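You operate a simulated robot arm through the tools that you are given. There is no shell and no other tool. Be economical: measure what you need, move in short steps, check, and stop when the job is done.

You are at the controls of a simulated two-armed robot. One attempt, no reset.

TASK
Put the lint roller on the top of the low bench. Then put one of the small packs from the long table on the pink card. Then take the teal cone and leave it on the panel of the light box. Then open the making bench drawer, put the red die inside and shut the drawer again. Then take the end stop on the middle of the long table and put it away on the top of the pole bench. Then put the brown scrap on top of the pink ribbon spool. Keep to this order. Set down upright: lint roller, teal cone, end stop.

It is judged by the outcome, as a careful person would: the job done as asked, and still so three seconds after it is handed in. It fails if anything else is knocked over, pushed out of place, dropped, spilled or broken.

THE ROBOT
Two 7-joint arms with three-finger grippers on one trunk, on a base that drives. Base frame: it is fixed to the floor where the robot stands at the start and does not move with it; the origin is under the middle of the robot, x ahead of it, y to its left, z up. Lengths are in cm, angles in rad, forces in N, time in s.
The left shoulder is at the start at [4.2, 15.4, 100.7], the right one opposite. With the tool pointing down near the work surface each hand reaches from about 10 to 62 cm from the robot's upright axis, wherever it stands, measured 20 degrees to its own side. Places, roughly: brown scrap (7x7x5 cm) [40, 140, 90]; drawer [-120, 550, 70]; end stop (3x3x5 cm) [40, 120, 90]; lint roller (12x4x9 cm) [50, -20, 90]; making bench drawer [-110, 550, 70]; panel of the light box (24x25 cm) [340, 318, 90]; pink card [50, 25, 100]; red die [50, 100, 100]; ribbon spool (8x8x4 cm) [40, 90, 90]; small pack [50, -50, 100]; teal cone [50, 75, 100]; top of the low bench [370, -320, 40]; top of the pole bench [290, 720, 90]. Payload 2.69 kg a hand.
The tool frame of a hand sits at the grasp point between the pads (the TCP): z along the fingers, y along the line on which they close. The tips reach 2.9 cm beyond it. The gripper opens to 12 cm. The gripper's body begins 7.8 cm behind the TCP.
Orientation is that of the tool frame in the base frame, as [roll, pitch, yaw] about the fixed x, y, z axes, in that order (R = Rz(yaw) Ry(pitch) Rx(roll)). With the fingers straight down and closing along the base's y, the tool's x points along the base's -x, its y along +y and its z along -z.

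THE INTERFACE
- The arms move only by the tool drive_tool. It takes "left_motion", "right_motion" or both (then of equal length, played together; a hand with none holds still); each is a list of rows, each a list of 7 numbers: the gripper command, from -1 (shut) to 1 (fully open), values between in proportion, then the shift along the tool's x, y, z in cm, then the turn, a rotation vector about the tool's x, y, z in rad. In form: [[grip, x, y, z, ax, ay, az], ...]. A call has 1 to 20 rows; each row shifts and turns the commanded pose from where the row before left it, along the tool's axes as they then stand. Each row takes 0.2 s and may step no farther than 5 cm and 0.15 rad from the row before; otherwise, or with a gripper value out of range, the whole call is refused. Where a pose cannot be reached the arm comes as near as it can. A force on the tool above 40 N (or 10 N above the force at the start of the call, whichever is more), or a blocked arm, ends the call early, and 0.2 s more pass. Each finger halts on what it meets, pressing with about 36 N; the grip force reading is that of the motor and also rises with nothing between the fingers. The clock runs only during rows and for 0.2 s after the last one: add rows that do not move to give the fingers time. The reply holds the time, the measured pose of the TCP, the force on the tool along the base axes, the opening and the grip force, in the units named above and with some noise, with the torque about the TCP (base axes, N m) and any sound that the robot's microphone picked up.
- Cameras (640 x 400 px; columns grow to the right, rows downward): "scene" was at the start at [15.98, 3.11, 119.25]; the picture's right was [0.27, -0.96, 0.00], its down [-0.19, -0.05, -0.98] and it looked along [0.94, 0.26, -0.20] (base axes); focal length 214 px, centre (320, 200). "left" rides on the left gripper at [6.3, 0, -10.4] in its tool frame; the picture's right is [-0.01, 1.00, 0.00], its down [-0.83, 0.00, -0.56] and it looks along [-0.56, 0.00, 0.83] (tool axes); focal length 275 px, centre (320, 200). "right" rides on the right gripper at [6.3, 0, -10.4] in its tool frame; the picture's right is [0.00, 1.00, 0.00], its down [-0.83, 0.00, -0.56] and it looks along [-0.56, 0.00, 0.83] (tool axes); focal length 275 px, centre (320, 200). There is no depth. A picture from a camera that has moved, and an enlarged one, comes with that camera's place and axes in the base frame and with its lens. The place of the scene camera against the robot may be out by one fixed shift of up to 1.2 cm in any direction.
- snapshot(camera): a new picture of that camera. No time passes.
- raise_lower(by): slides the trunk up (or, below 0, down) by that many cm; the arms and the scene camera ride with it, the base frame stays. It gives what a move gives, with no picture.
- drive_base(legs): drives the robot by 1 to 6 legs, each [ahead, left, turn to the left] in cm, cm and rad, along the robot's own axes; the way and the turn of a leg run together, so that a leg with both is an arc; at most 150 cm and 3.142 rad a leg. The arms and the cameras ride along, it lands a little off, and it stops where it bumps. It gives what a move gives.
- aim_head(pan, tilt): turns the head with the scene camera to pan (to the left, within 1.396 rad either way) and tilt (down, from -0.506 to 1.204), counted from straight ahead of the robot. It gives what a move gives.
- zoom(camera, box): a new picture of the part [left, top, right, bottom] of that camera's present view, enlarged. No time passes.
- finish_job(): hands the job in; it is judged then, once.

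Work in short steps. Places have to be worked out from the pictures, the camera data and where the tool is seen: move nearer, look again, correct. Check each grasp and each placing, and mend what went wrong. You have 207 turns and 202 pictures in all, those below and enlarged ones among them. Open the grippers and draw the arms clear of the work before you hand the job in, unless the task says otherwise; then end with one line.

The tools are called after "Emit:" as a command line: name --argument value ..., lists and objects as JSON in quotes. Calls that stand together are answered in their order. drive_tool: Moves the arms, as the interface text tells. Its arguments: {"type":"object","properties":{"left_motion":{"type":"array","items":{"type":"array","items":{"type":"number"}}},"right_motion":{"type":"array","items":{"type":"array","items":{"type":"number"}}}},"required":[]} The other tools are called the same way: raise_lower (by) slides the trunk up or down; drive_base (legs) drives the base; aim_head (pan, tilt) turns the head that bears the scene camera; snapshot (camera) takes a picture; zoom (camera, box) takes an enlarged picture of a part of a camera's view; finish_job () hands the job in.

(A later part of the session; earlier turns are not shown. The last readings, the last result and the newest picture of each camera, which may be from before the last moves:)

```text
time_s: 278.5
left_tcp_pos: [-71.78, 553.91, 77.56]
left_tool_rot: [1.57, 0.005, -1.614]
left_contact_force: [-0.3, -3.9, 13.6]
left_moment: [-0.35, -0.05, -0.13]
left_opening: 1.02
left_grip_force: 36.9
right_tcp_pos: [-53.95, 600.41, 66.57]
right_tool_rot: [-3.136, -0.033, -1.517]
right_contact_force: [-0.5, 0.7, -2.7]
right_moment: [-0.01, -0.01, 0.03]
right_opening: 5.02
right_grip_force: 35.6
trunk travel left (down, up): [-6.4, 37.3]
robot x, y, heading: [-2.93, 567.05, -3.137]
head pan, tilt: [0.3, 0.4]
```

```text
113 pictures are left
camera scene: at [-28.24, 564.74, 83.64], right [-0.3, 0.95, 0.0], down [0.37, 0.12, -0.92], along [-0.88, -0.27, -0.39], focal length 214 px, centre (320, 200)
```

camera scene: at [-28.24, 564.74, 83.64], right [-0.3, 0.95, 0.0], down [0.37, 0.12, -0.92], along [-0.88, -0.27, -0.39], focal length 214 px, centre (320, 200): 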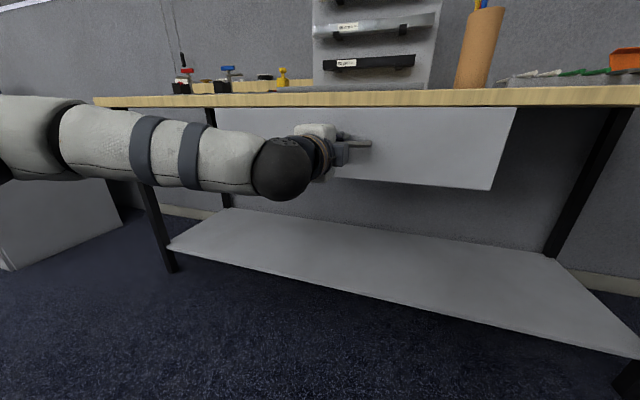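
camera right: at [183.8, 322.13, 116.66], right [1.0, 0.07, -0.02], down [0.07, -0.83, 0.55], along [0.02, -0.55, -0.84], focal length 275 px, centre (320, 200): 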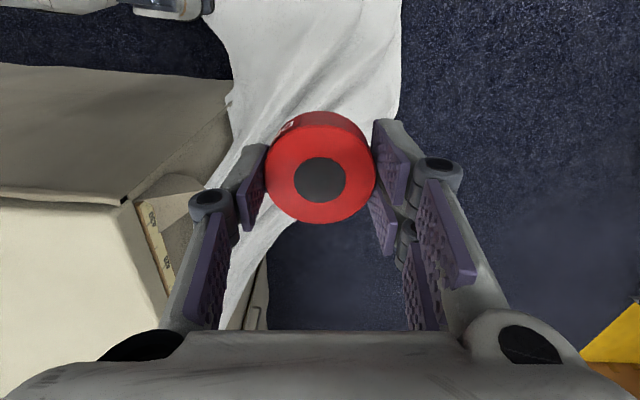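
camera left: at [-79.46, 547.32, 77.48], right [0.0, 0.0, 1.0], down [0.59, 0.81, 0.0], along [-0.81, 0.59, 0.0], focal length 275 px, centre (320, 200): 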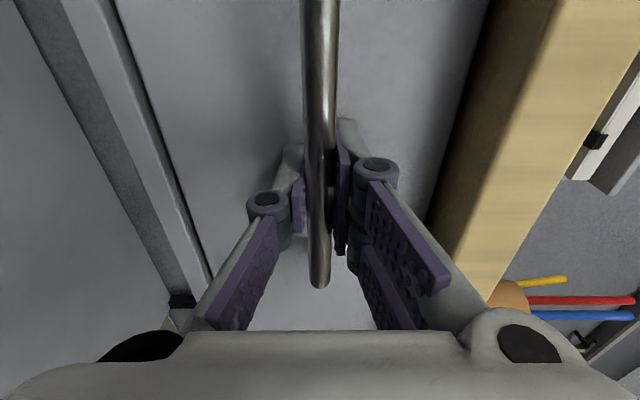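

It opens. I pull 6 cm more, then release and back the hand off the bar.

Emit:
drive_base --legs '[[-6, 0, 0]]'

Emit:
drive_tool --left_motion '[[-0.2, 0, 0, 0, 0, 0, 0], [0.3, 0, 0, 0, 0, 0, 0], [0.3, 0, 0, 0, 0, 0, 0], [0.3, 0, 0, -4, 0, 0, 0], [0.3, 0, 0, -4, 0, 0, 0], [0.3, 0, 0, -2, 0, 0, 0]]'

Emit:
snapshot --camera "scene"

```text
time_s: 279.5
left_tcp_pos: [-65.81, 553.98, 77.51]
left_tool_rot: [1.57, 0.005, -1.612]
left_contact_force: [0.3, -3.4, 5.1]
left_moment: [-0.34, 0.0, -0.08]
left_opening: 1.02
left_grip_force: 37.6
right_tcp_pos: [-48.0, 600.45, 66.41]
right_tool_rot: [-3.134, -0.032, -1.518]
right_contact_force: [0.1, -0.3, -2.7]
right_moment: [-0.03, 0.01, 0.01]
right_opening: 5.06
right_grip_force: 36.1
trunk travel left (down, up): [-6.4, 37.3]
robot x, y, heading: [3.16, 566.97, -3.135]
head pan, tilt: [0.3, 0.4]
```

```text
time_s: 280.9
left_tcp_pos: [-55.71, 553.43, 77.44]
left_tool_rot: [1.571, 0.004, -1.611]
left_contact_force: [-0.9, -0.4, 0.7]
left_moment: [-0.01, 0.02, -0.01]
left_opening: 7.81
left_grip_force: 0.0
right_tcp_pos: [-48.02, 600.6, 66.57]
right_tool_rot: [-3.135, -0.032, -1.517]
right_contact_force: [1.0, -0.2, -3.4]
right_moment: [-0.02, 0.05, 0.01]
right_opening: 5.04
right_grip_force: 36.2
trunk travel left (down, up): [-6.4, 37.3]
robot x, y, heading: [2.68, 566.78, -3.141]
head pan, tilt: [0.3, 0.4]
```

```text
112 pictures are left
camera scene: at [-22.33, 564.75, 83.61], right [-0.3, 0.95, 0.0], down [0.37, 0.12, -0.92], along [-0.88, -0.27, -0.39], focal length 214 px, centre (320, 200)
```

scene: 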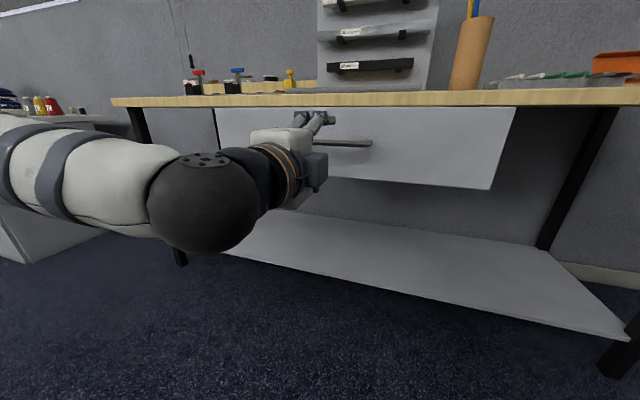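

Drawer is open ~24 cm (front now near x≈-70). I raise the trunk to bring the right hand above the drawer height and look.

Emit:
raise_lower --by 25

Emit:
aim_head --pan 0.0 --tilt 0.6

Emit:
snapshot --camera "scene"

```text
time_s: 283.4
left_tcp_pos: [-55.97, 553.63, 102.55]
left_tool_rot: [1.573, 0.006, -1.612]
left_contact_force: [0.1, -0.3, -0.7]
left_moment: [0.03, 0.0, 0.01]
left_opening: 7.8
left_grip_force: 0.1
right_tcp_pos: [-48.09, 600.45, 91.33]
right_tool_rot: [-3.133, -0.036, -1.516]
right_contact_force: [-0.2, 0.4, -3.1]
right_moment: [-0.02, 0.02, -0.03]
right_opening: 5.04
right_grip_force: 36.2
trunk travel left (down, up): [-31.4, 12.3]
robot x, y, heading: [2.75, 567.25, -3.14]
head pan, tilt: [0.3, 0.4]
```

```text
time_s: 284.2
left_tcp_pos: [-55.9, 553.68, 102.4]
left_tool_rot: [1.569, 0.005, -1.613]
left_contact_force: [1.2, 0.1, -0.5]
left_moment: [0.01, 0.0, 0.01]
left_opening: 7.78
left_grip_force: 0.2
right_tcp_pos: [-48.13, 600.36, 91.49]
right_tool_rot: [-3.134, -0.035, -1.517]
right_contact_force: [0.7, -0.4, -2.2]
right_moment: [-0.01, 0.0, 0.01]
right_opening: 5.03
right_grip_force: 35.7
trunk travel left (down, up): [-31.4, 12.3]
robot x, y, heading: [2.79, 566.7, -3.142]
head pan, tilt: [0.0, 0.6]
```

```text
111 pictures are left
camera scene: at [-14.38, 567.51, 108.72], right [0.0, 1.0, 0.0], down [0.56, 0.0, -0.83], along [-0.83, 0.0, -0.56], focal length 214 px, centre (320, 200)
```

scene: 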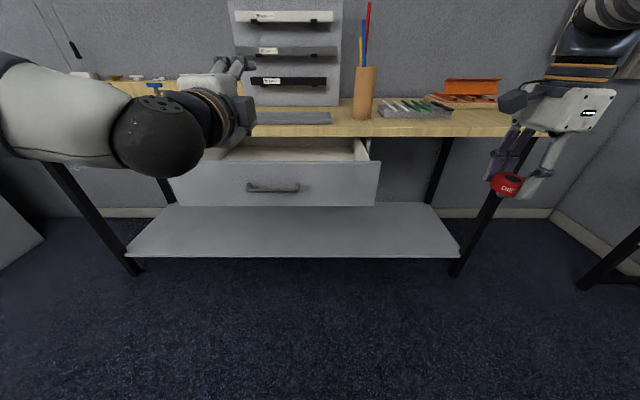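

The drawer is open with its rim at z≈81. I bring the right hand inward, retract the left a bit, then drive up.

Emit:
drive_tool --left_motion '[[0.3, 0, 0, -3, 0, 0, 0], [0.3, 0, 0, -3, 0, 0, 0], [0.3, 0, 0, -3, 0, 0, 0], [0.3, 0, 0, -3, 0, 0, 0], [0.3, 0, 0, 0, 0, 0, 0]]' --right_motion '[[-1, 3.5, 1, -1, 0, -0.03, 0], [-1, 3.5, 1, -1, 0, 0, 0], [-1, 4, 1, -1, 0, 0, 0], [-1, 4, 1, 0, 0, 0, 0], [-1, 0, 0, 0, 0, 0, 0]]'

Emit:
drive_base --legs '[[0, 14, 0], [25, 0, 0]]'

Emit:
snapshot --camera "scene"

Emit:
snapshot --camera "right"

```text
time_s: 285.4
left_tcp_pos: [-44.71, 553.34, 102.94]
left_tool_rot: [1.573, 0.005, -1.611]
left_contact_force: [0.2, -0.5, 0.0]
left_moment: [0.01, 0.02, -0.03]
left_opening: 7.79
left_grip_force: 0.1
left hand out of reach, approached as far as the arm can: row 4
right_tcp_pos: [-51.34, 585.27, 94.64]
right_tool_rot: [-3.134, -0.004, -1.517]
right_contact_force: [-0.4, 0.2, -2.5]
right_moment: [0.01, -0.04, 0.0]
right_opening: 5.04
right_grip_force: 35.6
trunk travel left (down, up): [-31.4, 12.3]
robot x, y, heading: [2.7, 567.01, -3.14]
head pan, tilt: [0.0, 0.6]
```

```text
time_s: 288.6
left_tcp_pos: [-69.45, 539.3, 103.0]
left_tool_rot: [1.573, 0.004, -1.612]
left_contact_force: [0.4, 0.2, -0.6]
left_moment: [0.01, -0.01, 0.01]
left_opening: 7.81
left_grip_force: 0.0
right_tcp_pos: [-76.0, 571.09, 94.59]
right_tool_rot: [-3.132, -0.004, -1.517]
right_contact_force: [-0.4, -0.3, -2.6]
right_moment: [0.01, -0.01, 0.0]
right_opening: 5.04
right_grip_force: 36.0
trunk travel left (down, up): [-31.4, 12.3]
robot x, y, heading: [-21.91, 553.04, -3.131]
head pan, tilt: [0.0, 0.6]
```

```text
110 pictures are left
camera scene: at [-39.18, 553.39, 108.71], right [0.0, 1.0, 0.0], down [0.57, 0.0, -0.82], along [-0.82, 0.0, -0.57], focal length 214 px, centre (320, 200)
```

scene: 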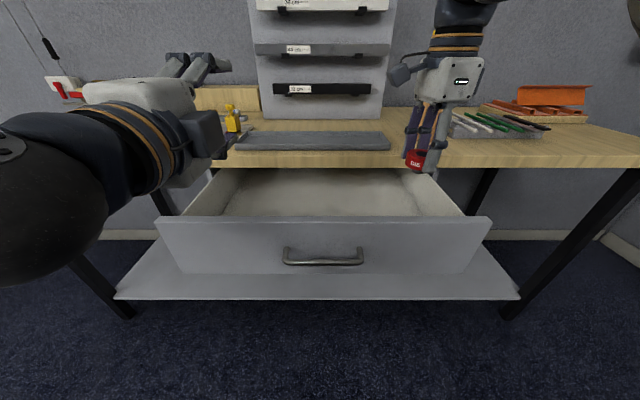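

```text
109 pictures are left
camera right: at [-75.78, 564.82, 105.13], right [-1.0, -0.06, -0.01], down [-0.05, 0.83, 0.55], along [-0.03, 0.55, -0.83], focal length 275 px, centre (320, 200)
```

right: 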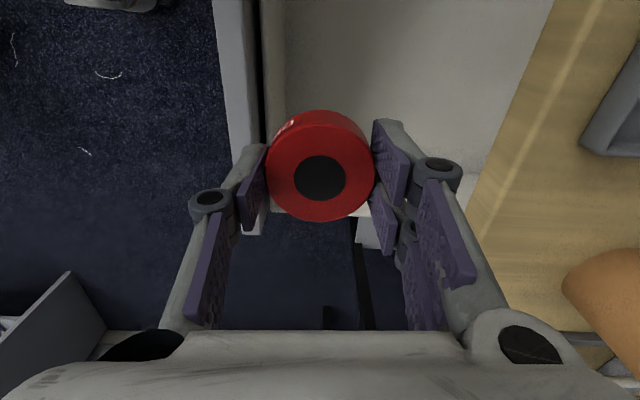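

Empty drawer: rim z≈81, right wall y≈580, bench edge x≈-89. I move to (-80,563) and lower the die in.

Emit:
drive_tool --right_motion '[[-1, 4, 2, 0, 0, 0, 0], [-1, 4, 2, 0, 0, 0, 0], [-1, 0, 0, 4, 0, 0, 0], [-1, 0, 0, 4, 0, 0, 0], [-1, 0, 0, 4, 0, 0, 0], [-1, 0, 0, 4, 0, 0, 0], [-1, 0, 0, 0, 0, 0, 0]]'

Emit:
snapshot --camera "right"

Emit:
snapshot --camera "scene"

```text
time_s: 290.2
left_tcp_pos: [-69.55, 539.22, 102.93]
left_tool_rot: [1.572, 0.007, -1.614]
left_contact_force: [-0.2, 1.0, -0.2]
left_moment: [-0.03, -0.04, 0.01]
left_opening: 7.77
left_grip_force: 0.1
right_tcp_pos: [-77.76, 563.32, 78.13]
right_tool_rot: [-3.134, -0.003, -1.519]
right_contact_force: [-0.4, -0.1, -2.0]
right_moment: [-0.02, 0.0, 0.03]
right_opening: 5.08
right_grip_force: 36.0
right hand out of reach, approached as far as the arm can: row 2
trunk travel left (down, up): [-31.4, 12.3]
robot x, y, heading: [-22.13, 552.56, -3.142]
head pan, tilt: [0.0, 0.6]
```

```text
108 pictures are left
camera right: at [-77.58, 557.09, 88.74], right [-1.0, -0.06, -0.01], down [-0.05, 0.83, 0.55], along [-0.03, 0.55, -0.83], focal length 275 px, centre (320, 200)
```

right: 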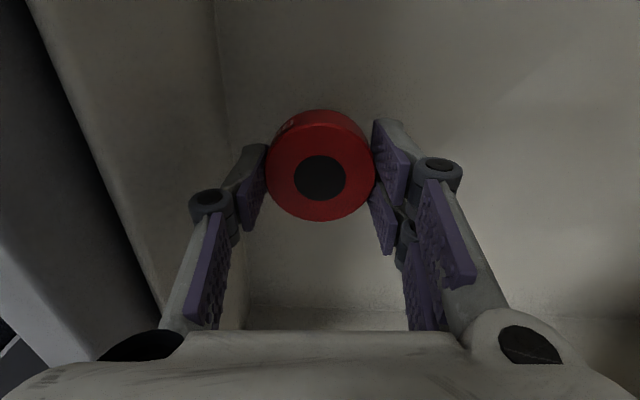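

```text
107 pictures are left
camera scene: at [-39.12, 553.38, 108.72], right [0.0, 1.0, 0.0], down [0.56, 0.0, -0.83], along [-0.83, 0.0, -0.56], focal length 214 px, centre (320, 200)
```

scene: 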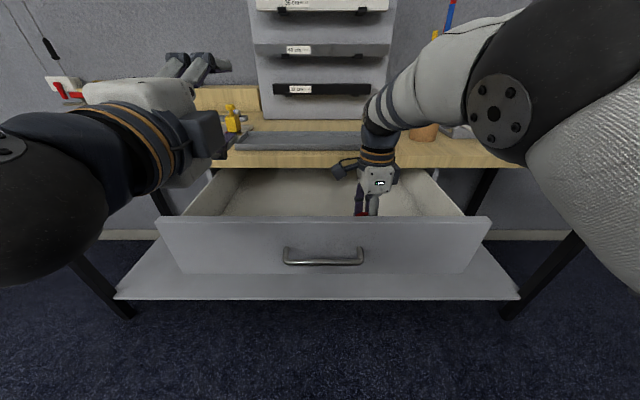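

Emit:
drive_tool --right_motion '[[-1, 0, 1.5, 1, 0, 0, 0], [-1, 0, 0, 0.7, 0, 0, 0], [-1, 0, 0, 0.7, 0, 0, 0], [-1, 0, 0, 0.5, 0, 0, 0], [-1, 0, 0, 0, 0, 0, 0]]'

```text
time_s: 291.4
left_tcp_pos: [-69.33, 539.2, 103.02]
left_tool_rot: [1.568, 0.005, -1.612]
left_contact_force: [0.1, 0.4, 0.4]
left_moment: [0.01, 0.01, 0.02]
left_opening: 7.78
left_grip_force: 0.0
right_tcp_pos: [-79.36, 563.3, 75.59]
right_tool_rot: [3.141, -0.002, -1.518]
right_contact_force: [-0.3, 2.3, 22.4]
right_moment: [0.05, 0.01, 0.0]
right_opening: 5.05
right_grip_force: 36.4
trunk travel left (down, up): [-31.4, 12.3]
robot x, y, heading: [-21.68, 552.66, -3.142]
head pan, tilt: [0.0, 0.6]
```

Contact with the drawer floor (22 N). I release with a small opening and lift out.

Emit:
drive_tool --right_motion '[[-1, 0, 0, -0.2, 0, 0, 0], [0.1, 0, 0, 0, 0, 0, 0], [0.15, 0, 0, 0, 0, 0, 0], [0.15, 0, 0, 0, 0, 0, 0], [0.15, 0, 0, -3, 0, 0, 0], [0.15, 0, 0, -4, 0, 0, 0], [0.15, 0, 0, -4, 0, 0, 0], [0.15, 0, 0, -4, 0, 0, 0], [0.15, 0, 0, -4, 0, 0, 0], [0.15, 0, 0, 0, 0, 0, 0]]'

Emit:
snapshot --camera "right"

Emit:
snapshot --camera "scene"

```text
time_s: 293.6
left_tcp_pos: [-69.42, 539.2, 102.79]
left_tool_rot: [1.572, 0.006, -1.613]
left_contact_force: [-1.0, -0.4, -0.3]
left_moment: [0.01, -0.01, -0.01]
left_opening: 7.81
left_grip_force: 0.1
right_tcp_pos: [-78.71, 563.82, 93.35]
right_tool_rot: [-3.133, -0.004, -1.518]
right_contact_force: [0.5, -0.1, 0.8]
right_moment: [0.02, 0.0, 0.0]
right_opening: 6.92
right_grip_force: 0.0
right hand out of reach, approached as far as the arm can: row 9
trunk travel left (down, up): [-31.4, 12.3]
robot x, y, heading: [-21.74, 552.94, -3.143]
head pan, tilt: [0.0, 0.6]
```

```text
106 pictures are left
camera right: at [-78.38, 557.56, 103.79], right [-1.0, -0.06, -0.01], down [-0.05, 0.83, 0.55], along [-0.02, 0.55, -0.83], focal length 275 px, centre (320, 200)
```

right: 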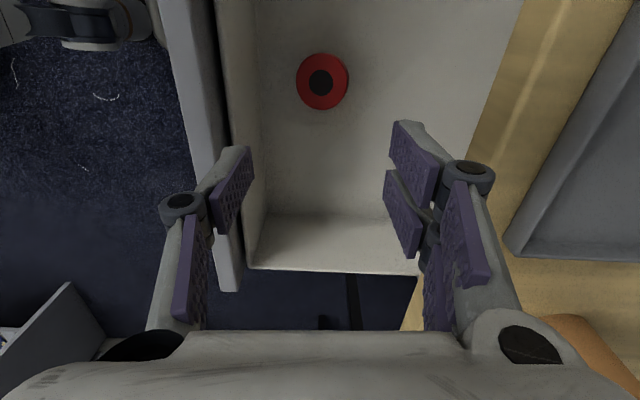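

```text
105 pictures are left
camera scene: at [-39.14, 553.39, 108.71], right [0.0, 1.0, 0.0], down [0.57, 0.0, -0.82], along [-0.82, 0.0, -0.57], focal length 214 px, centre (320, 200)
```

scene: 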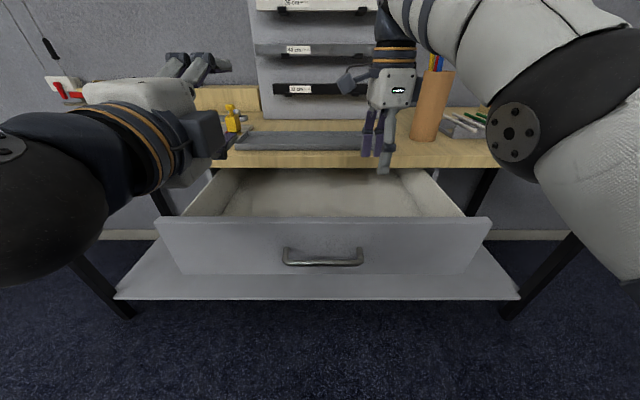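

The die lies in the drawer. I back off, restore the hands' earlier posture and lower the trunk to grip the bar again and push it shut.

Emit:
drive_base --legs '[[-30, 0, 0], [0, -14, 0]]'

Emit:
drive_tool --left_motion '[[0.3, 0, 0, 3, 0, 0, 0], [0.3, 0, 0, 3, 0, 0, 0], [0.3, 0, 0, 3, 0, 0, 0], [0.3, 0, 0, 2.5, 0, 0, 0], [0.3, 0, 0, 0, 0, 0, 0], [0.3, 0, 0, 0, 0, 0, 0]]' --right_motion '[[-1, -4, -1, 1, 0, 0, 0], [-1, -4, -1, 1, 0, 0, 0], [-1, -4, -1, 1, 0, 0, 0], [-1, -4, -1, 0, 0, 0, 0], [-1, -4, -1, 0, 0, 0, 0], [-1, -2, -1, 0, 0, 0, 0]]'

Emit:
raise_lower --by -25

Emit:
snapshot --camera "left"

Emit:
snapshot --camera "scene"

```text
time_s: 297.0
left_tcp_pos: [-39.48, 553.36, 102.87]
left_tool_rot: [1.573, 0.005, -1.614]
left_contact_force: [0.3, 0.7, 0.2]
left_moment: [0.03, 0.02, 0.02]
left_opening: 7.79
left_grip_force: 0.1
right_tcp_pos: [-48.46, 577.96, 93.31]
right_tool_rot: [-3.135, -0.003, -1.519]
right_contact_force: [-0.1, -0.1, 0.3]
right_moment: [-0.03, -0.03, -0.02]
right_opening: 6.9
right_grip_force: 0.2
trunk travel left (down, up): [-31.4, 12.3]
robot x, y, heading: [8.26, 566.93, 3.14]
head pan, tilt: [0.0, 0.6]
```

```text
time_s: 298.4
left_tcp_pos: [-50.8, 553.89, 103.0]
left_tool_rot: [1.573, 0.005, -1.614]
left_contact_force: [-0.7, -0.6, -0.1]
left_moment: [0.01, -0.01, -0.02]
left_opening: 7.81
left_grip_force: 0.1
right_tcp_pos: [-43.52, 600.16, 90.3]
right_tool_rot: [-3.135, -0.003, -1.519]
right_contact_force: [-0.1, -0.4, 0.1]
right_moment: [0.0, -0.01, -0.02]
right_opening: 0.0
right_grip_force: 28.8
trunk travel left (down, up): [-31.4, 12.3]
robot x, y, heading: [8.11, 566.88, -3.141]
head pan, tilt: [0.0, 0.6]
```

```text
time_s: 300.9
left_tcp_pos: [-50.85, 553.79, 78.06]
left_tool_rot: [1.571, 0.006, -1.613]
left_contact_force: [0.2, -0.6, 0.1]
left_moment: [0.02, -0.03, 0.0]
left_opening: 7.83
left_grip_force: 0.1
right_tcp_pos: [-43.78, 600.3, 64.91]
right_tool_rot: [-3.129, -0.006, -1.519]
right_contact_force: [-0.8, -0.5, -0.2]
right_moment: [-0.04, -0.04, -0.01]
right_opening: 0.01
right_grip_force: 28.5
trunk travel left (down, up): [-6.4, 37.3]
robot x, y, heading: [8.05, 566.99, 3.141]
head pan, tilt: [0.0, 0.6]
```

```text
104 pictures are left
camera left: at [-40.63, 547.2, 77.93], right [0.0, 0.0, 1.0], down [0.59, 0.81, 0.0], along [-0.81, 0.59, 0.0], focal length 275 px, centre (320, 200)
```

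left: 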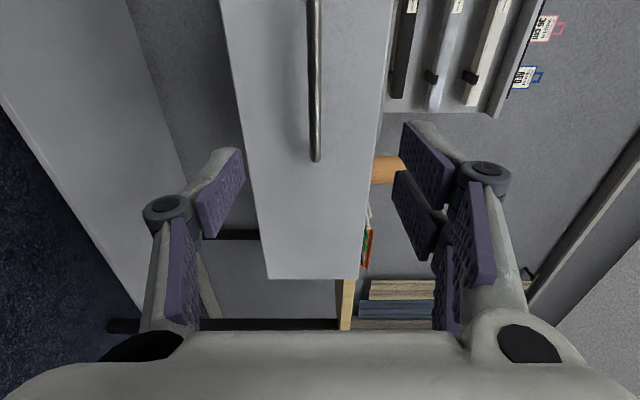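

```text
103 pictures are left
camera scene: at [-16.93, 567.45, 81.8], right [0.0, 1.0, 0.0], down [0.56, 0.0, -0.83], along [-0.83, 0.0, -0.56], focal length 214 px, centre (320, 200)
```

scene: 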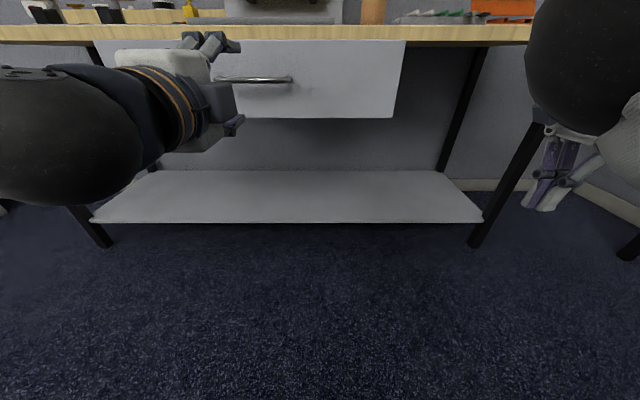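

The bar is aligned. I drive ahead until the fingers straddle it, and grip.

Emit:
drive_base --legs '[[14.5, 0, 0]]'

Emit:
drive_tool --left_motion '[[0.3, 0, -0.4, 0, 0, 0, 0], [-1, 0, 0, 0, 0, 0, 0], [-1, 0, 0, 0, 0, 0, 0], [-1, 0, 0, 0, 0, 0, 0]]'

Emit:
snapshot --camera "left"

```text
time_s: 302.3
left_tcp_pos: [-65.22, 553.82, 77.89]
left_tool_rot: [1.573, 0.006, -1.612]
left_contact_force: [-0.2, 0.6, -0.8]
left_moment: [0.05, 0.0, 0.01]
left_opening: 7.8
left_grip_force: 0.1
right_tcp_pos: [-58.2, 600.36, 65.05]
right_tool_rot: [-3.128, -0.006, -1.518]
right_contact_force: [0.0, -0.3, -1.0]
right_moment: [0.02, 0.04, 0.0]
right_opening: 0.0
right_grip_force: 28.1
trunk travel left (down, up): [-6.4, 37.3]
robot x, y, heading: [-6.29, 566.73, -3.143]
head pan, tilt: [0.0, 0.6]
```

```text
time_s: 303.3
left_tcp_pos: [-65.21, 553.91, 77.58]
left_tool_rot: [1.57, 0.005, -1.612]
left_contact_force: [-0.2, -0.6, 0.4]
left_moment: [-0.37, 0.02, 0.05]
left_opening: 1.05
left_grip_force: 38.3
right_tcp_pos: [-58.2, 600.31, 64.92]
right_tool_rot: [-3.127, -0.005, -1.519]
right_contact_force: [0.4, -0.5, -0.9]
right_moment: [0.05, 0.01, 0.05]
right_opening: 0.0
right_grip_force: 28.1
trunk travel left (down, up): [-6.4, 37.3]
robot x, y, heading: [-6.35, 566.89, -3.138]
head pan, tilt: [0.0, 0.6]
```

```text
102 pictures are left
camera left: at [-55.06, 547.21, 77.48], right [0.0, 0.0, 1.0], down [0.59, 0.81, 0.0], along [-0.81, 0.59, 0.0], focal length 275 px, centre (320, 200)
```

left: 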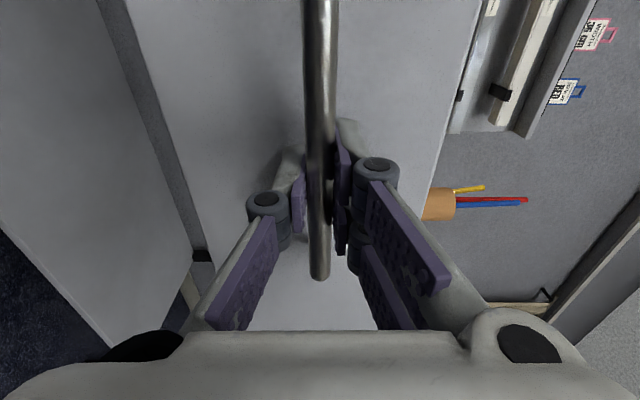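

Gripped. I push it shut by driving ahead.

Emit:
drive_base --legs '[[20, 0, 0], [4.5, 0, 0]]'

Emit:
snapshot --camera "left"

Emit:
snapshot --camera "scene"

```text
time_s: 305.6
left_tcp_pos: [-89.66, 553.82, 77.67]
left_tool_rot: [1.571, 0.004, -1.615]
left_contact_force: [7.0, -0.7, 0.9]
left_moment: [-0.19, 0.08, 0.15]
left_opening: 1.06
left_grip_force: 37.3
right_tcp_pos: [-83.09, 600.06, 64.95]
right_tool_rot: [-3.128, -0.007, -1.515]
right_contact_force: [0.7, -0.6, 0.0]
right_moment: [0.01, -0.02, -0.04]
right_opening: 0.01
right_grip_force: 28.6
trunk travel left (down, up): [-6.4, 37.3]
robot x, y, heading: [-31.15, 566.8, -3.141]
head pan, tilt: [0.0, 0.6]
stopped in leg 2: the force on the tool passed its limit at 64 N (the readings are from after the stop); the commanded pose is now the measured one
```

```text
101 pictures are left
camera left: at [-79.49, 547.18, 77.5], right [0.0, 0.0, 1.0], down [0.59, 0.8, 0.0], along [-0.8, 0.59, 0.0], focal length 275 px, centre (320, 200)
```

left: 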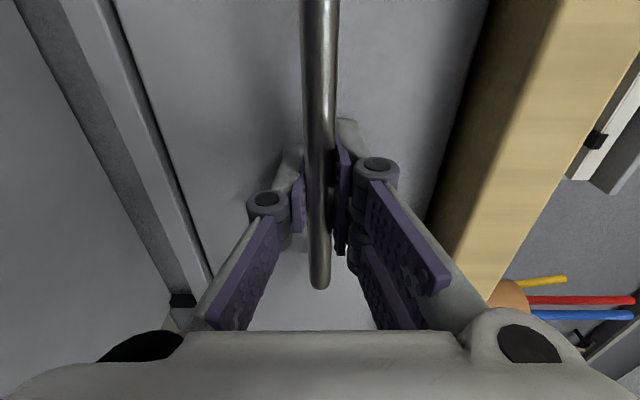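

```text
100 pictures are left
camera scene: at [-56.06, 567.33, 81.81], right [0.0, 1.0, 0.0], down [0.56, 0.0, -0.83], along [-0.83, 0.0, -0.56], focal length 214 px, centre (320, 200)
```

scene: 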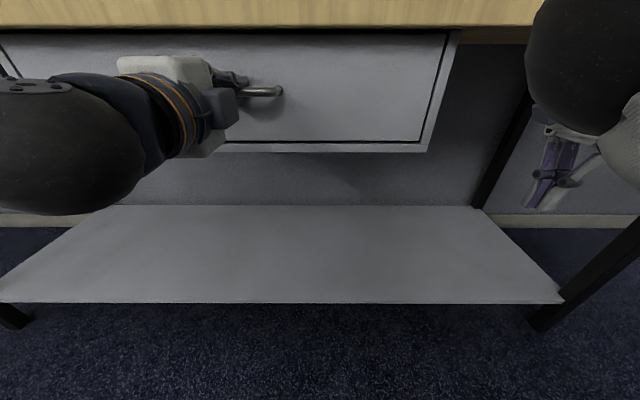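

The drawer is shut flush. I open the fingers and back straight off, then raise the trunk.

Emit:
drive_tool --left_motion '[[0, 0, 0, 0, 0, 0, 0], [0.3, 0, 0, 0, 0, 0, 0], [0.3, 0, 0, 0, 0, 0, 0], [0.3, 0, 0, -4, 0, 0, 0], [0.3, 0, 0, -4, 0, 0, 0], [0.3, 0, 0, 0, 0, 0, 0]]'

Emit:
drive_base --legs '[[-36, 0, 0]]'

Emit:
raise_lower --by 31

Emit:
snapshot --camera "scene"

```text
time_s: 307.0
left_tcp_pos: [-83.53, 554.27, 78.34]
left_tool_rot: [1.571, 0.004, -1.616]
left_contact_force: [-1.0, 0.8, -0.3]
left_moment: [-0.01, 0.01, 0.02]
left_opening: 7.78
left_grip_force: 0.0
left hand out of reach, approached as far as the arm can: row 5
right_tcp_pos: [-83.19, 600.11, 64.9]
right_tool_rot: [-3.127, -0.005, -1.517]
right_contact_force: [-0.4, 0.1, 0.8]
right_moment: [0.0, -0.03, -0.02]
right_opening: 0.0
right_grip_force: 29.0
trunk travel left (down, up): [-6.4, 37.3]
robot x, y, heading: [-31.03, 566.61, -3.133]
head pan, tilt: [0.0, 0.6]
```

```text
time_s: 309.3
left_tcp_pos: [-46.86, 554.51, 78.38]
left_tool_rot: [1.574, 0.004, -1.618]
left_contact_force: [0.0, -0.4, -0.8]
left_moment: [-0.01, 0.02, -0.01]
left_opening: 7.8
left_grip_force: 0.1
right_tcp_pos: [-46.54, 600.23, 64.9]
right_tool_rot: [-3.127, -0.007, -1.517]
right_contact_force: [0.5, -0.4, 0.4]
right_moment: [0.01, -0.01, 0.0]
right_opening: 0.01
right_grip_force: 28.0
trunk travel left (down, up): [-6.4, 37.3]
robot x, y, heading: [5.3, 566.96, -3.144]
head pan, tilt: [0.0, 0.6]
```

```text
time_s: 312.4
left_tcp_pos: [-46.9, 554.46, 109.19]
left_tool_rot: [1.575, 0.003, -1.615]
left_contact_force: [0.0, 0.4, -0.4]
left_moment: [0.04, 0.01, 0.0]
left_opening: 7.82
left_grip_force: 0.1
right_tcp_pos: [-46.59, 600.31, 95.93]
right_tool_rot: [-3.129, -0.006, -1.516]
right_contact_force: [-0.3, 1.0, 0.6]
right_moment: [0.0, 0.0, 0.0]
right_opening: 0.0
right_grip_force: 27.8
trunk travel left (down, up): [-37.4, 6.3]
robot x, y, heading: [5.65, 566.85, -3.138]
head pan, tilt: [0.0, 0.6]
```

```text
99 pictures are left
camera scene: at [-9.11, 567.48, 115.52], right [0.0, 1.0, 0.0], down [0.57, 0.0, -0.82], along [-0.82, 0.0, -0.57], focal length 214 px, centre (320, 200)
```

scene: 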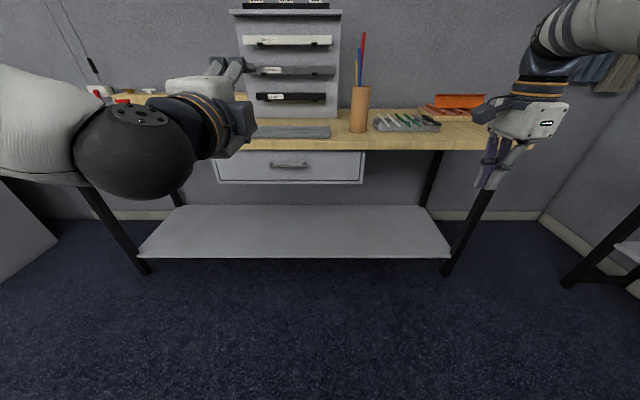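

Drawer shut, everything in place. I turn the left hand back to pointing down while driving off, then return to heading 0 in the aisle.

Emit:
drive_tool --left_motion '[[0.5, 0, 0, 0, 0, 0, -0.143], [0.5, 0, 0, 0, 0, 0, -0.143], [0.5, 0, 0, 0, 0, 0, -0.143], [0.5, 0, 0, 0, 0, 0, -0.143], [0.5, 0, 0, 0, 0, 0, -0.143], [0.5, 0, 0, 0, 0, 0, -0.143], [0.5, 0, 0, 0, 0, 0, -0.143], [0.5, 0, 0, 0, 0, 0, -0.143], [0.5, 0, 0, 0, 0, 0, -0.143], [0.5, 0, 0, 0, 0, 0, -0.143], [0.5, 0, 0, 0, 0, 0, -0.141], [0.5, 0, 0, 0, 0, 0, 0]]'

Emit:
drive_tool --left_motion '[[0.5, 0, 0, 0, 0, 0.143, 0], [0.5, 0, 0, 0, 0, 0.143, 0], [0.5, 0, 0, 0, 0, 0.143, 0], [0.5, 0, 0, 0, 0, 0.143, 0], [0.5, 0, 0, 0, 0, 0.143, 0], [0.5, 0, 0, 0, 0, 0.143, 0], [0.5, 0, 0, 0, 0, 0.143, 0], [0.5, 0, 0, 0, 0, 0.143, 0], [0.5, 0, 0, 0, 0, 0.143, 0], [0.5, 0, 0, 0, 0, 0.143, 0], [0.5, 0, 0, 0, 0, 0.141, 0], [0.5, 0, 0, 0, 0, 0, 0]]'

Emit:
drive_base --legs '[[0, 150, 0], [0, 0, -1.57]]'

Emit:
aim_head --pan -0.3 --tilt 0.2

Emit:
snapshot --camera "scene"

```text
time_s: 315.0
left_tcp_pos: [-46.85, 554.46, 109.41]
left_tool_rot: [-2.073, 1.565, 1.022]
left_contact_force: [-0.4, 0.6, -0.8]
left_moment: [0.01, -0.01, -0.03]
left_opening: 8.99
left_grip_force: 0.1
right_tcp_pos: [-46.64, 600.37, 95.97]
right_tool_rot: [-3.127, -0.007, -1.517]
right_contact_force: [-0.4, -0.6, -0.2]
right_moment: [0.04, 0.0, 0.02]
right_opening: 0.02
right_grip_force: 27.8
trunk travel left (down, up): [-37.4, 6.3]
robot x, y, heading: [5.44, 566.82, -3.133]
head pan, tilt: [0.0, 0.6]
```

```text
time_s: 317.6
left_tcp_pos: [-45.09, 553.28, 108.18]
left_tool_rot: [-3.14, -0.005, -0.049]
left_contact_force: [-1.0, -0.4, -0.2]
left_moment: [-0.08, -0.01, -0.04]
left_opening: 9.0
left_grip_force: 0.0
left hand out of reach, approached as far as the arm can: row 11
right_tcp_pos: [-46.72, 600.22, 95.9]
right_tool_rot: [-3.127, -0.008, -1.518]
right_contact_force: [-0.5, 0.8, -0.3]
right_moment: [-0.07, 0.0, 0.02]
right_opening: 0.01
right_grip_force: 28.2
trunk travel left (down, up): [-37.4, 6.3]
robot x, y, heading: [5.3, 567.07, -3.141]
head pan, tilt: [0.0, 0.6]
```

```text
time_s: 333.0
left_tcp_pos: [-7.99, 468.81, 108.35]
left_tool_rot: [-3.139, -0.002, -1.627]
left_contact_force: [0.9, 0.3, -0.3]
left_moment: [0.01, 0.0, 0.03]
left_opening: 9.02
left_grip_force: 0.0
right_tcp_pos: [39.15, 469.92, 95.83]
right_tool_rot: [-3.128, -0.006, -3.097]
right_contact_force: [-0.2, -0.7, -0.3]
right_moment: [0.0, 0.03, -0.01]
right_opening: 0.01
right_grip_force: 29.0
trunk travel left (down, up): [-37.4, 6.3]
robot x, y, heading: [5.67, 418.53, 1.567]
head pan, tilt: [0.0, 0.6]
```

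```text
time_s: 333.9
left_tcp_pos: [-7.92, 468.82, 108.19]
left_tool_rot: [-3.139, -0.001, -1.63]
left_contact_force: [0.3, 0.1, -0.4]
left_moment: [0.02, -0.03, 0.01]
left_opening: 8.97
left_grip_force: 0.0
right_tcp_pos: [39.21, 470.07, 95.99]
right_tool_rot: [-3.128, -0.006, -3.099]
right_contact_force: [-0.6, 0.4, -1.1]
right_moment: [0.0, -0.03, -0.01]
right_opening: 0.0
right_grip_force: 28.1
trunk travel left (down, up): [-37.4, 6.3]
robot x, y, heading: [5.46, 418.13, 1.559]
head pan, tilt: [-0.3, 0.201]
```

```text
98 pictures are left
camera scene: at [8.78, 434.09, 119.19], right [0.95, -0.3, 0.0], down [-0.06, -0.19, -0.98], along [0.3, 0.93, -0.2], focal length 214 px, centre (320, 200)
```

scene: 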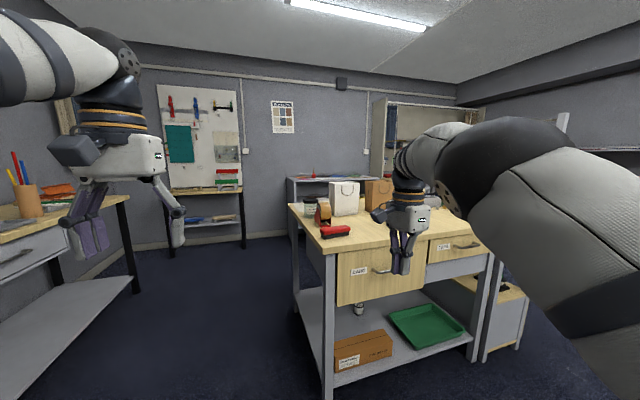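

Emit:
aim_head --pan -1.0 --tilt 0.15

Emit:
snapshot --camera "scene"

```text
time_s: 334.9
left_tcp_pos: [-8.01, 468.85, 108.47]
left_tool_rot: [-3.138, -0.001, -1.63]
left_contact_force: [0.6, -0.2, -0.7]
left_moment: [0.01, -0.01, 0.04]
left_opening: 9.01
left_grip_force: 0.0
right_tcp_pos: [39.09, 469.96, 96.03]
right_tool_rot: [-3.128, -0.005, -3.097]
right_contact_force: [-0.2, 0.5, 0.9]
right_moment: [0.0, -0.02, 0.01]
right_opening: 0.0
right_grip_force: 28.4
trunk travel left (down, up): [-37.4, 6.3]
robot x, y, heading: [5.19, 418.05, 1.562]
head pan, tilt: [-1.0, 0.15]
```

```text
97 pictures are left
camera scene: at [13.8, 430.16, 119.67], right [0.53, -0.85, 0.0], down [-0.13, -0.08, -0.99], along [0.84, 0.53, -0.15], focal length 214 px, centre (320, 200)
```

scene: 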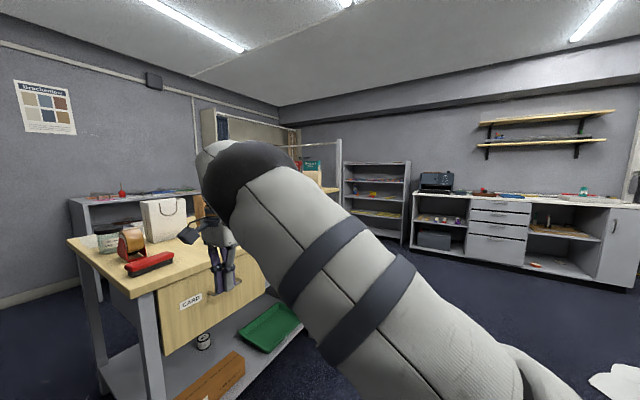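

The cone still stands on the light box in the distance. I turn to heading 0 and return along the aisle to the end stop.

Emit:
drive_base --legs '[[0, 0, -1.565], [-13, 0, 0], [0, -150, 0], [0, -150, 0], [0, -8, 0]]'

Emit:
aim_head --pan 0.3 --tilt 0.55

Emit:
snapshot --camera "scene"

Emit:
snapshot --camera "left"

```text
time_s: 363.4
left_tcp_pos: [39.74, 123.44, 108.24]
left_tool_rot: [-3.14, -0.001, 3.071]
left_contact_force: [-0.3, 0.0, 0.5]
left_moment: [0.03, -0.02, -0.01]
left_opening: 9.03
left_grip_force: 0.1
right_tcp_pos: [40.35, 76.36, 95.94]
right_tool_rot: [-3.129, -0.006, 1.602]
right_contact_force: [0.2, 0.3, -0.6]
right_moment: [-0.02, 0.04, -0.02]
right_opening: 0.0
right_grip_force: 28.6
trunk travel left (down, up): [-37.4, 6.3]
robot x, y, heading: [-10.9, 110.9, -0.021]
head pan, tilt: [-1.0, 0.15]
```

```text
time_s: 364.8
left_tcp_pos: [39.9, 123.6, 108.33]
left_tool_rot: [-3.139, -0.002, 3.071]
left_contact_force: [0.1, 0.3, 0.1]
left_moment: [-0.01, 0.0, -0.02]
left_opening: 9.0
left_grip_force: 0.2
right_tcp_pos: [40.41, 76.43, 95.94]
right_tool_rot: [-3.128, -0.007, 1.603]
right_contact_force: [-0.3, 0.3, -0.1]
right_moment: [-0.02, 0.05, -0.01]
right_opening: 0.0
right_grip_force: 28.9
trunk travel left (down, up): [-37.4, 6.3]
robot x, y, heading: [-10.65, 110.78, -0.021]
head pan, tilt: [0.3, 0.55]
```

```text
96 pictures are left
camera scene: at [4.75, 113.87, 115.98], right [0.27, -0.96, 0.0], down [-0.5, -0.14, -0.85], along [0.82, 0.23, -0.52], focal length 214 px, centre (320, 200)
```

scene: 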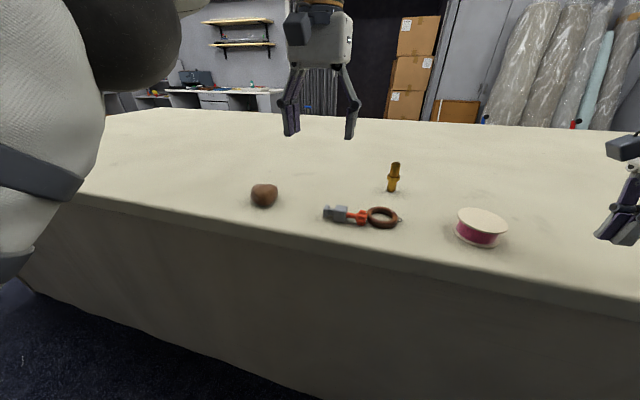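

```text
95 pictures are left
camera left: at [33.67, 124.14, 118.7], right [0.07, 1.0, 0.0], down [0.83, -0.06, 0.55], along [0.55, -0.04, -0.83], focal length 275 px, centre (320, 200)
```

left: 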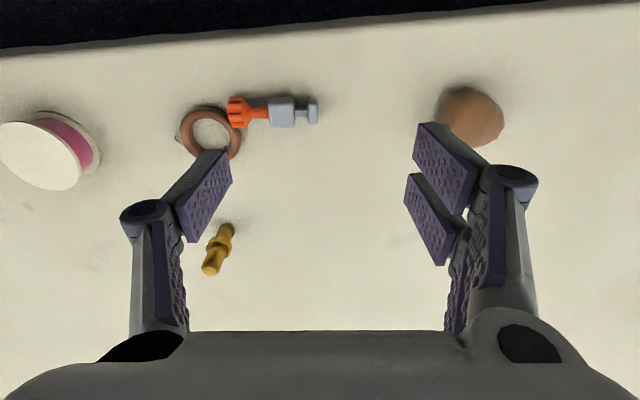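

Something is wrong: the grey/red piece now lies on its side next to the ring — the low right hand must have swept it while I strafed. I raise the right hand out of the way and look closely.

Emit:
drive_tool --right_motion '[[-1, 0, 0, -4, 0, 0, 0], [-1, 0, 0, -4, 0, 0, 0], [-1, 0, 0, -2, 0, 0, 0]]'

Emit:
zoom --camera "left" --box '[160, 70, 360, 290]'

Emit:
zoom --camera "scene" --box '[230, 140, 530, 270]'

```text
time_s: 365.6
left_tcp_pos: [39.74, 123.51, 108.27]
left_tool_rot: [-3.138, -0.002, 3.073]
left_contact_force: [0.2, -0.1, -0.3]
left_moment: [-0.02, -0.01, 0.0]
left_opening: 9.0
left_grip_force: 0.1
right_tcp_pos: [40.04, 76.12, 105.88]
right_tool_rot: [-3.125, -0.008, 1.602]
right_contact_force: [-0.4, 0.0, 0.1]
right_moment: [0.0, 0.01, -0.02]
right_opening: 0.0
right_grip_force: 28.7
right hand out of reach, approached as far as the arm can: row 3
trunk travel left (down, up): [-37.4, 6.3]
robot x, y, heading: [-10.67, 111.03, -0.023]
head pan, tilt: [0.3, 0.55]
```

```text
1.82 times, centred on (260, 180) of left
camera zoom: at [33.65, 124.12, 118.7], right [0.07, 1.0, 0.0], down [0.83, -0.06, 0.55], along [0.55, -0.04, -0.83], focal length 500 px, centre (429, 236)
```

zoom: 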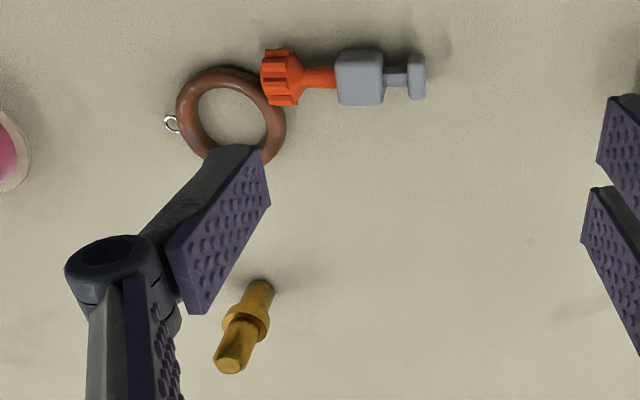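

```text
2.13 times, centred on (380, 205) of scene
camera zoom: at [4.73, 113.86, 115.98], right [0.28, -0.96, 0.0], down [-0.5, -0.14, -0.85], along [0.82, 0.23, -0.52], focal length 458 px, centre (192, 189)
```

zoom: 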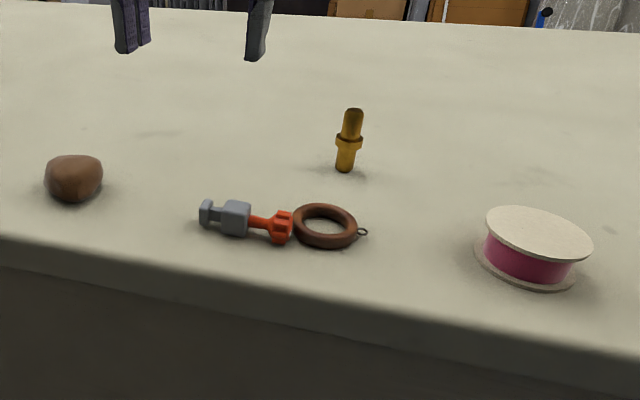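

The grey/red end stop (the target itself) fell over; ring, spool, scrap and brass pin are where they were. I can still take it: grip its grey block (≈(41.7,119.5)) with the right hand tilted 30°, then swing the hand so its foot points down. I move the base so the right hand can reach.

Emit:
drive_base --legs '[[0, 0, 0.022], [4, 25, 0]]'

Emit:
drive_tool --right_motion '[[0.2, 0, 0, 0, 0, 0.13, 0], [0.2, 0, 0, 0, 0, 0.13, 0], [0.2, 0, 0, 0, 0, 0.13, 0], [0.2, 0, 0, 0, 0, 0.13, 0], [0.2, 0, 0, 0, 0, 0, 0]]'

Emit:
snapshot --camera "right"

Emit:
snapshot --camera "scene"

```text
time_s: 368.5
left_tcp_pos: [43.64, 149.59, 108.17]
left_tool_rot: [-3.137, -0.002, 3.091]
left_contact_force: [0.1, 0.2, -0.2]
left_moment: [0.01, -0.02, -0.01]
left_opening: 8.98
left_grip_force: 0.1
right_tcp_pos: [44.79, 102.2, 105.96]
right_tool_rot: [-3.128, -0.005, 1.622]
right_contact_force: [0.0, 0.6, 0.9]
right_moment: [-0.02, 0.04, -0.01]
right_opening: 0.0
right_grip_force: 28.9
trunk travel left (down, up): [-37.4, 6.3]
robot x, y, heading: [-6.73, 136.0, 0.006]
head pan, tilt: [0.3, 0.55]
```

```text
time_s: 369.7
left_tcp_pos: [43.62, 149.54, 108.28]
left_tool_rot: [-3.137, 0.0, 3.092]
left_contact_force: [-0.6, -0.1, -0.4]
left_moment: [0.0, 0.01, 0.02]
left_opening: 9.0
left_grip_force: 0.1
right_tcp_pos: [44.19, 102.59, 105.79]
right_tool_rot: [-3.128, -0.136, 1.62]
right_contact_force: [0.3, 0.2, 0.0]
right_moment: [-0.01, 0.03, 0.01]
right_opening: 7.21
right_grip_force: 0.0
right hand out of reach, approached as far as the arm can: row 1, 2, 3, 4
trunk travel left (down, up): [-37.4, 6.3]
robot x, y, heading: [-6.9, 136.23, -0.001]
head pan, tilt: [0.3, 0.55]
```

```text
92 pictures are left
camera right: at [44.08, 107.33, 116.94], right [1.0, 0.05, -0.01], down [0.06, -0.9, 0.44], along [0.01, -0.44, -0.9], focal length 275 px, centre (320, 200)
```

right: 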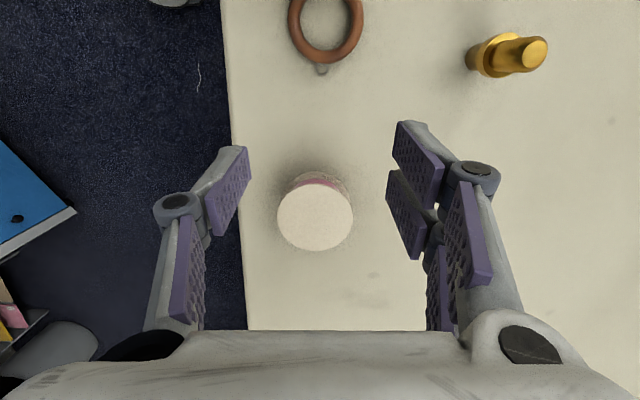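

```text
91 pictures are left
camera scene: at [8.69, 139.17, 115.98], right [0.29, -0.96, 0.0], down [-0.5, -0.15, -0.85], along [0.81, 0.25, -0.52], focal length 214 px, centre (320, 200)
```

scene: 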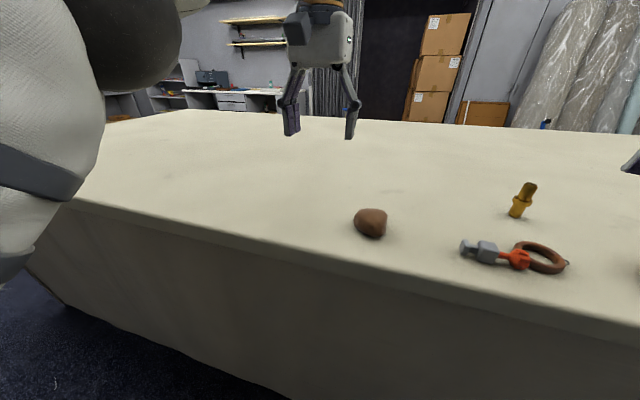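

Emit:
drive_tool --right_motion '[[0.2, 4, -0.7, 0.5, 0, 0, 0], [0.2, 4, -0.7, 0.5, 0, 0, 0], [0.2, 4, -0.7, 0.5, 0, 0, 0], [0.2, 2, 0, 2, 0, 0.1, 0], [0.2, 0, 0, 2, 0, 0.1, 0], [0.2, 0, 0, 1, 0, 0.1, 0], [0.2, 0, 0, 0, 0, 0.08, 0], [0.2, 0, 0, 0, 0, 0, 0]]'

Emit:
snapshot --camera "right"

```text
time_s: 371.5
left_tcp_pos: [43.57, 149.53, 108.24]
left_tool_rot: [-3.137, -0.002, 3.092]
left_contact_force: [0.6, -0.4, -0.5]
left_moment: [-0.03, -0.01, 0.01]
left_opening: 9.0
left_grip_force: 0.0
right_tcp_pos: [41.35, 117.68, 101.3]
right_tool_rot: [-3.126, -0.516, 1.613]
right_contact_force: [0.8, 0.0, -0.2]
right_moment: [0.0, -0.04, 0.0]
right_opening: 7.18
right_grip_force: 0.0
trunk travel left (down, up): [-37.4, 6.3]
robot x, y, heading: [-6.73, 136.07, -0.002]
head pan, tilt: [0.3, 0.55]
```

```text
90 pictures are left
camera right: at [41.42, 117.89, 113.55], right [1.0, 0.05, -0.01], down [0.06, -1.0, 0.07], along [-0.01, -0.07, -1.0], focal length 275 px, centre (320, 200)
```

right: 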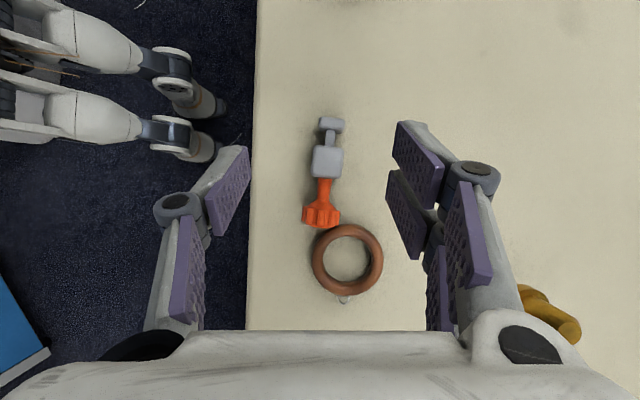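

A clear straight-down view: block centre (41.6,119.6), knob just beside the ring. I descend vertically so the tips straddle the block.

Emit:
drive_tool --right_motion '[[0.2, -1.05, 0.2, 2.2, 0, 0, 0], [0.2, -1.05, 0, 2.2, 0, 0, 0], [0.2, -1.05, 0, 2.2, 0, 0, 0], [0.2, -0.7, 0, 1.6, 0, 0, 0], [0.2, 0, 0, 0, 0, 0, 0]]'

Emit:
snapshot --camera "right"

Emit:
zoom --camera "scene" --box '[400, 140, 640, 300]'

```text
time_s: 372.7
left_tcp_pos: [43.54, 149.56, 108.42]
left_tool_rot: [-3.139, -0.001, 3.092]
left_contact_force: [-0.3, 0.2, 1.4]
left_moment: [-0.01, 0.02, -0.02]
left_opening: 8.99
left_grip_force: 0.0
right_tcp_pos: [41.38, 118.21, 92.26]
right_tool_rot: [-3.125, -0.514, 1.616]
right_contact_force: [-0.4, -0.2, -0.1]
right_moment: [0.0, -0.01, 0.01]
right_opening: 7.18
right_grip_force: 0.0
trunk travel left (down, up): [-37.4, 6.3]
robot x, y, heading: [-7.14, 135.93, -0.0]
head pan, tilt: [0.3, 0.55]
```

```text
89 pictures are left
camera right: at [41.44, 118.62, 104.51], right [1.0, 0.05, -0.01], down [0.06, -1.0, 0.07], along [-0.01, -0.07, -1.0], focal length 275 px, centre (320, 200)
```

right: 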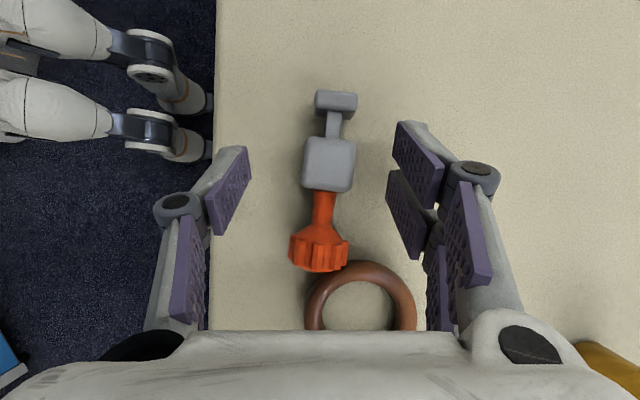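

```text
2.50 times, centred on (520, 220) of scene
camera zoom: at [8.68, 139.17, 115.98], right [0.29, -0.96, 0.0], down [-0.5, -0.15, -0.85], along [0.81, 0.25, -0.52], focal length 536 px, centre (-180, 150)
```

zoom: 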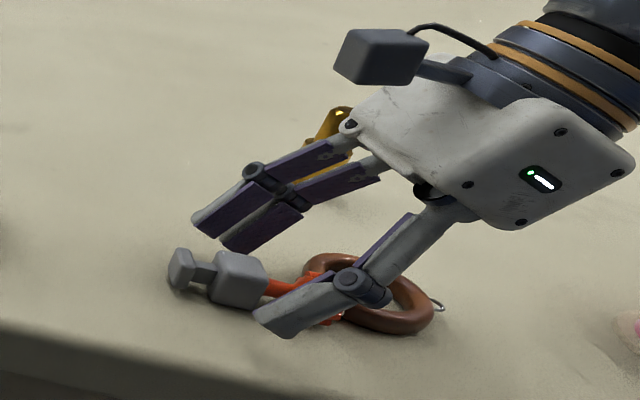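

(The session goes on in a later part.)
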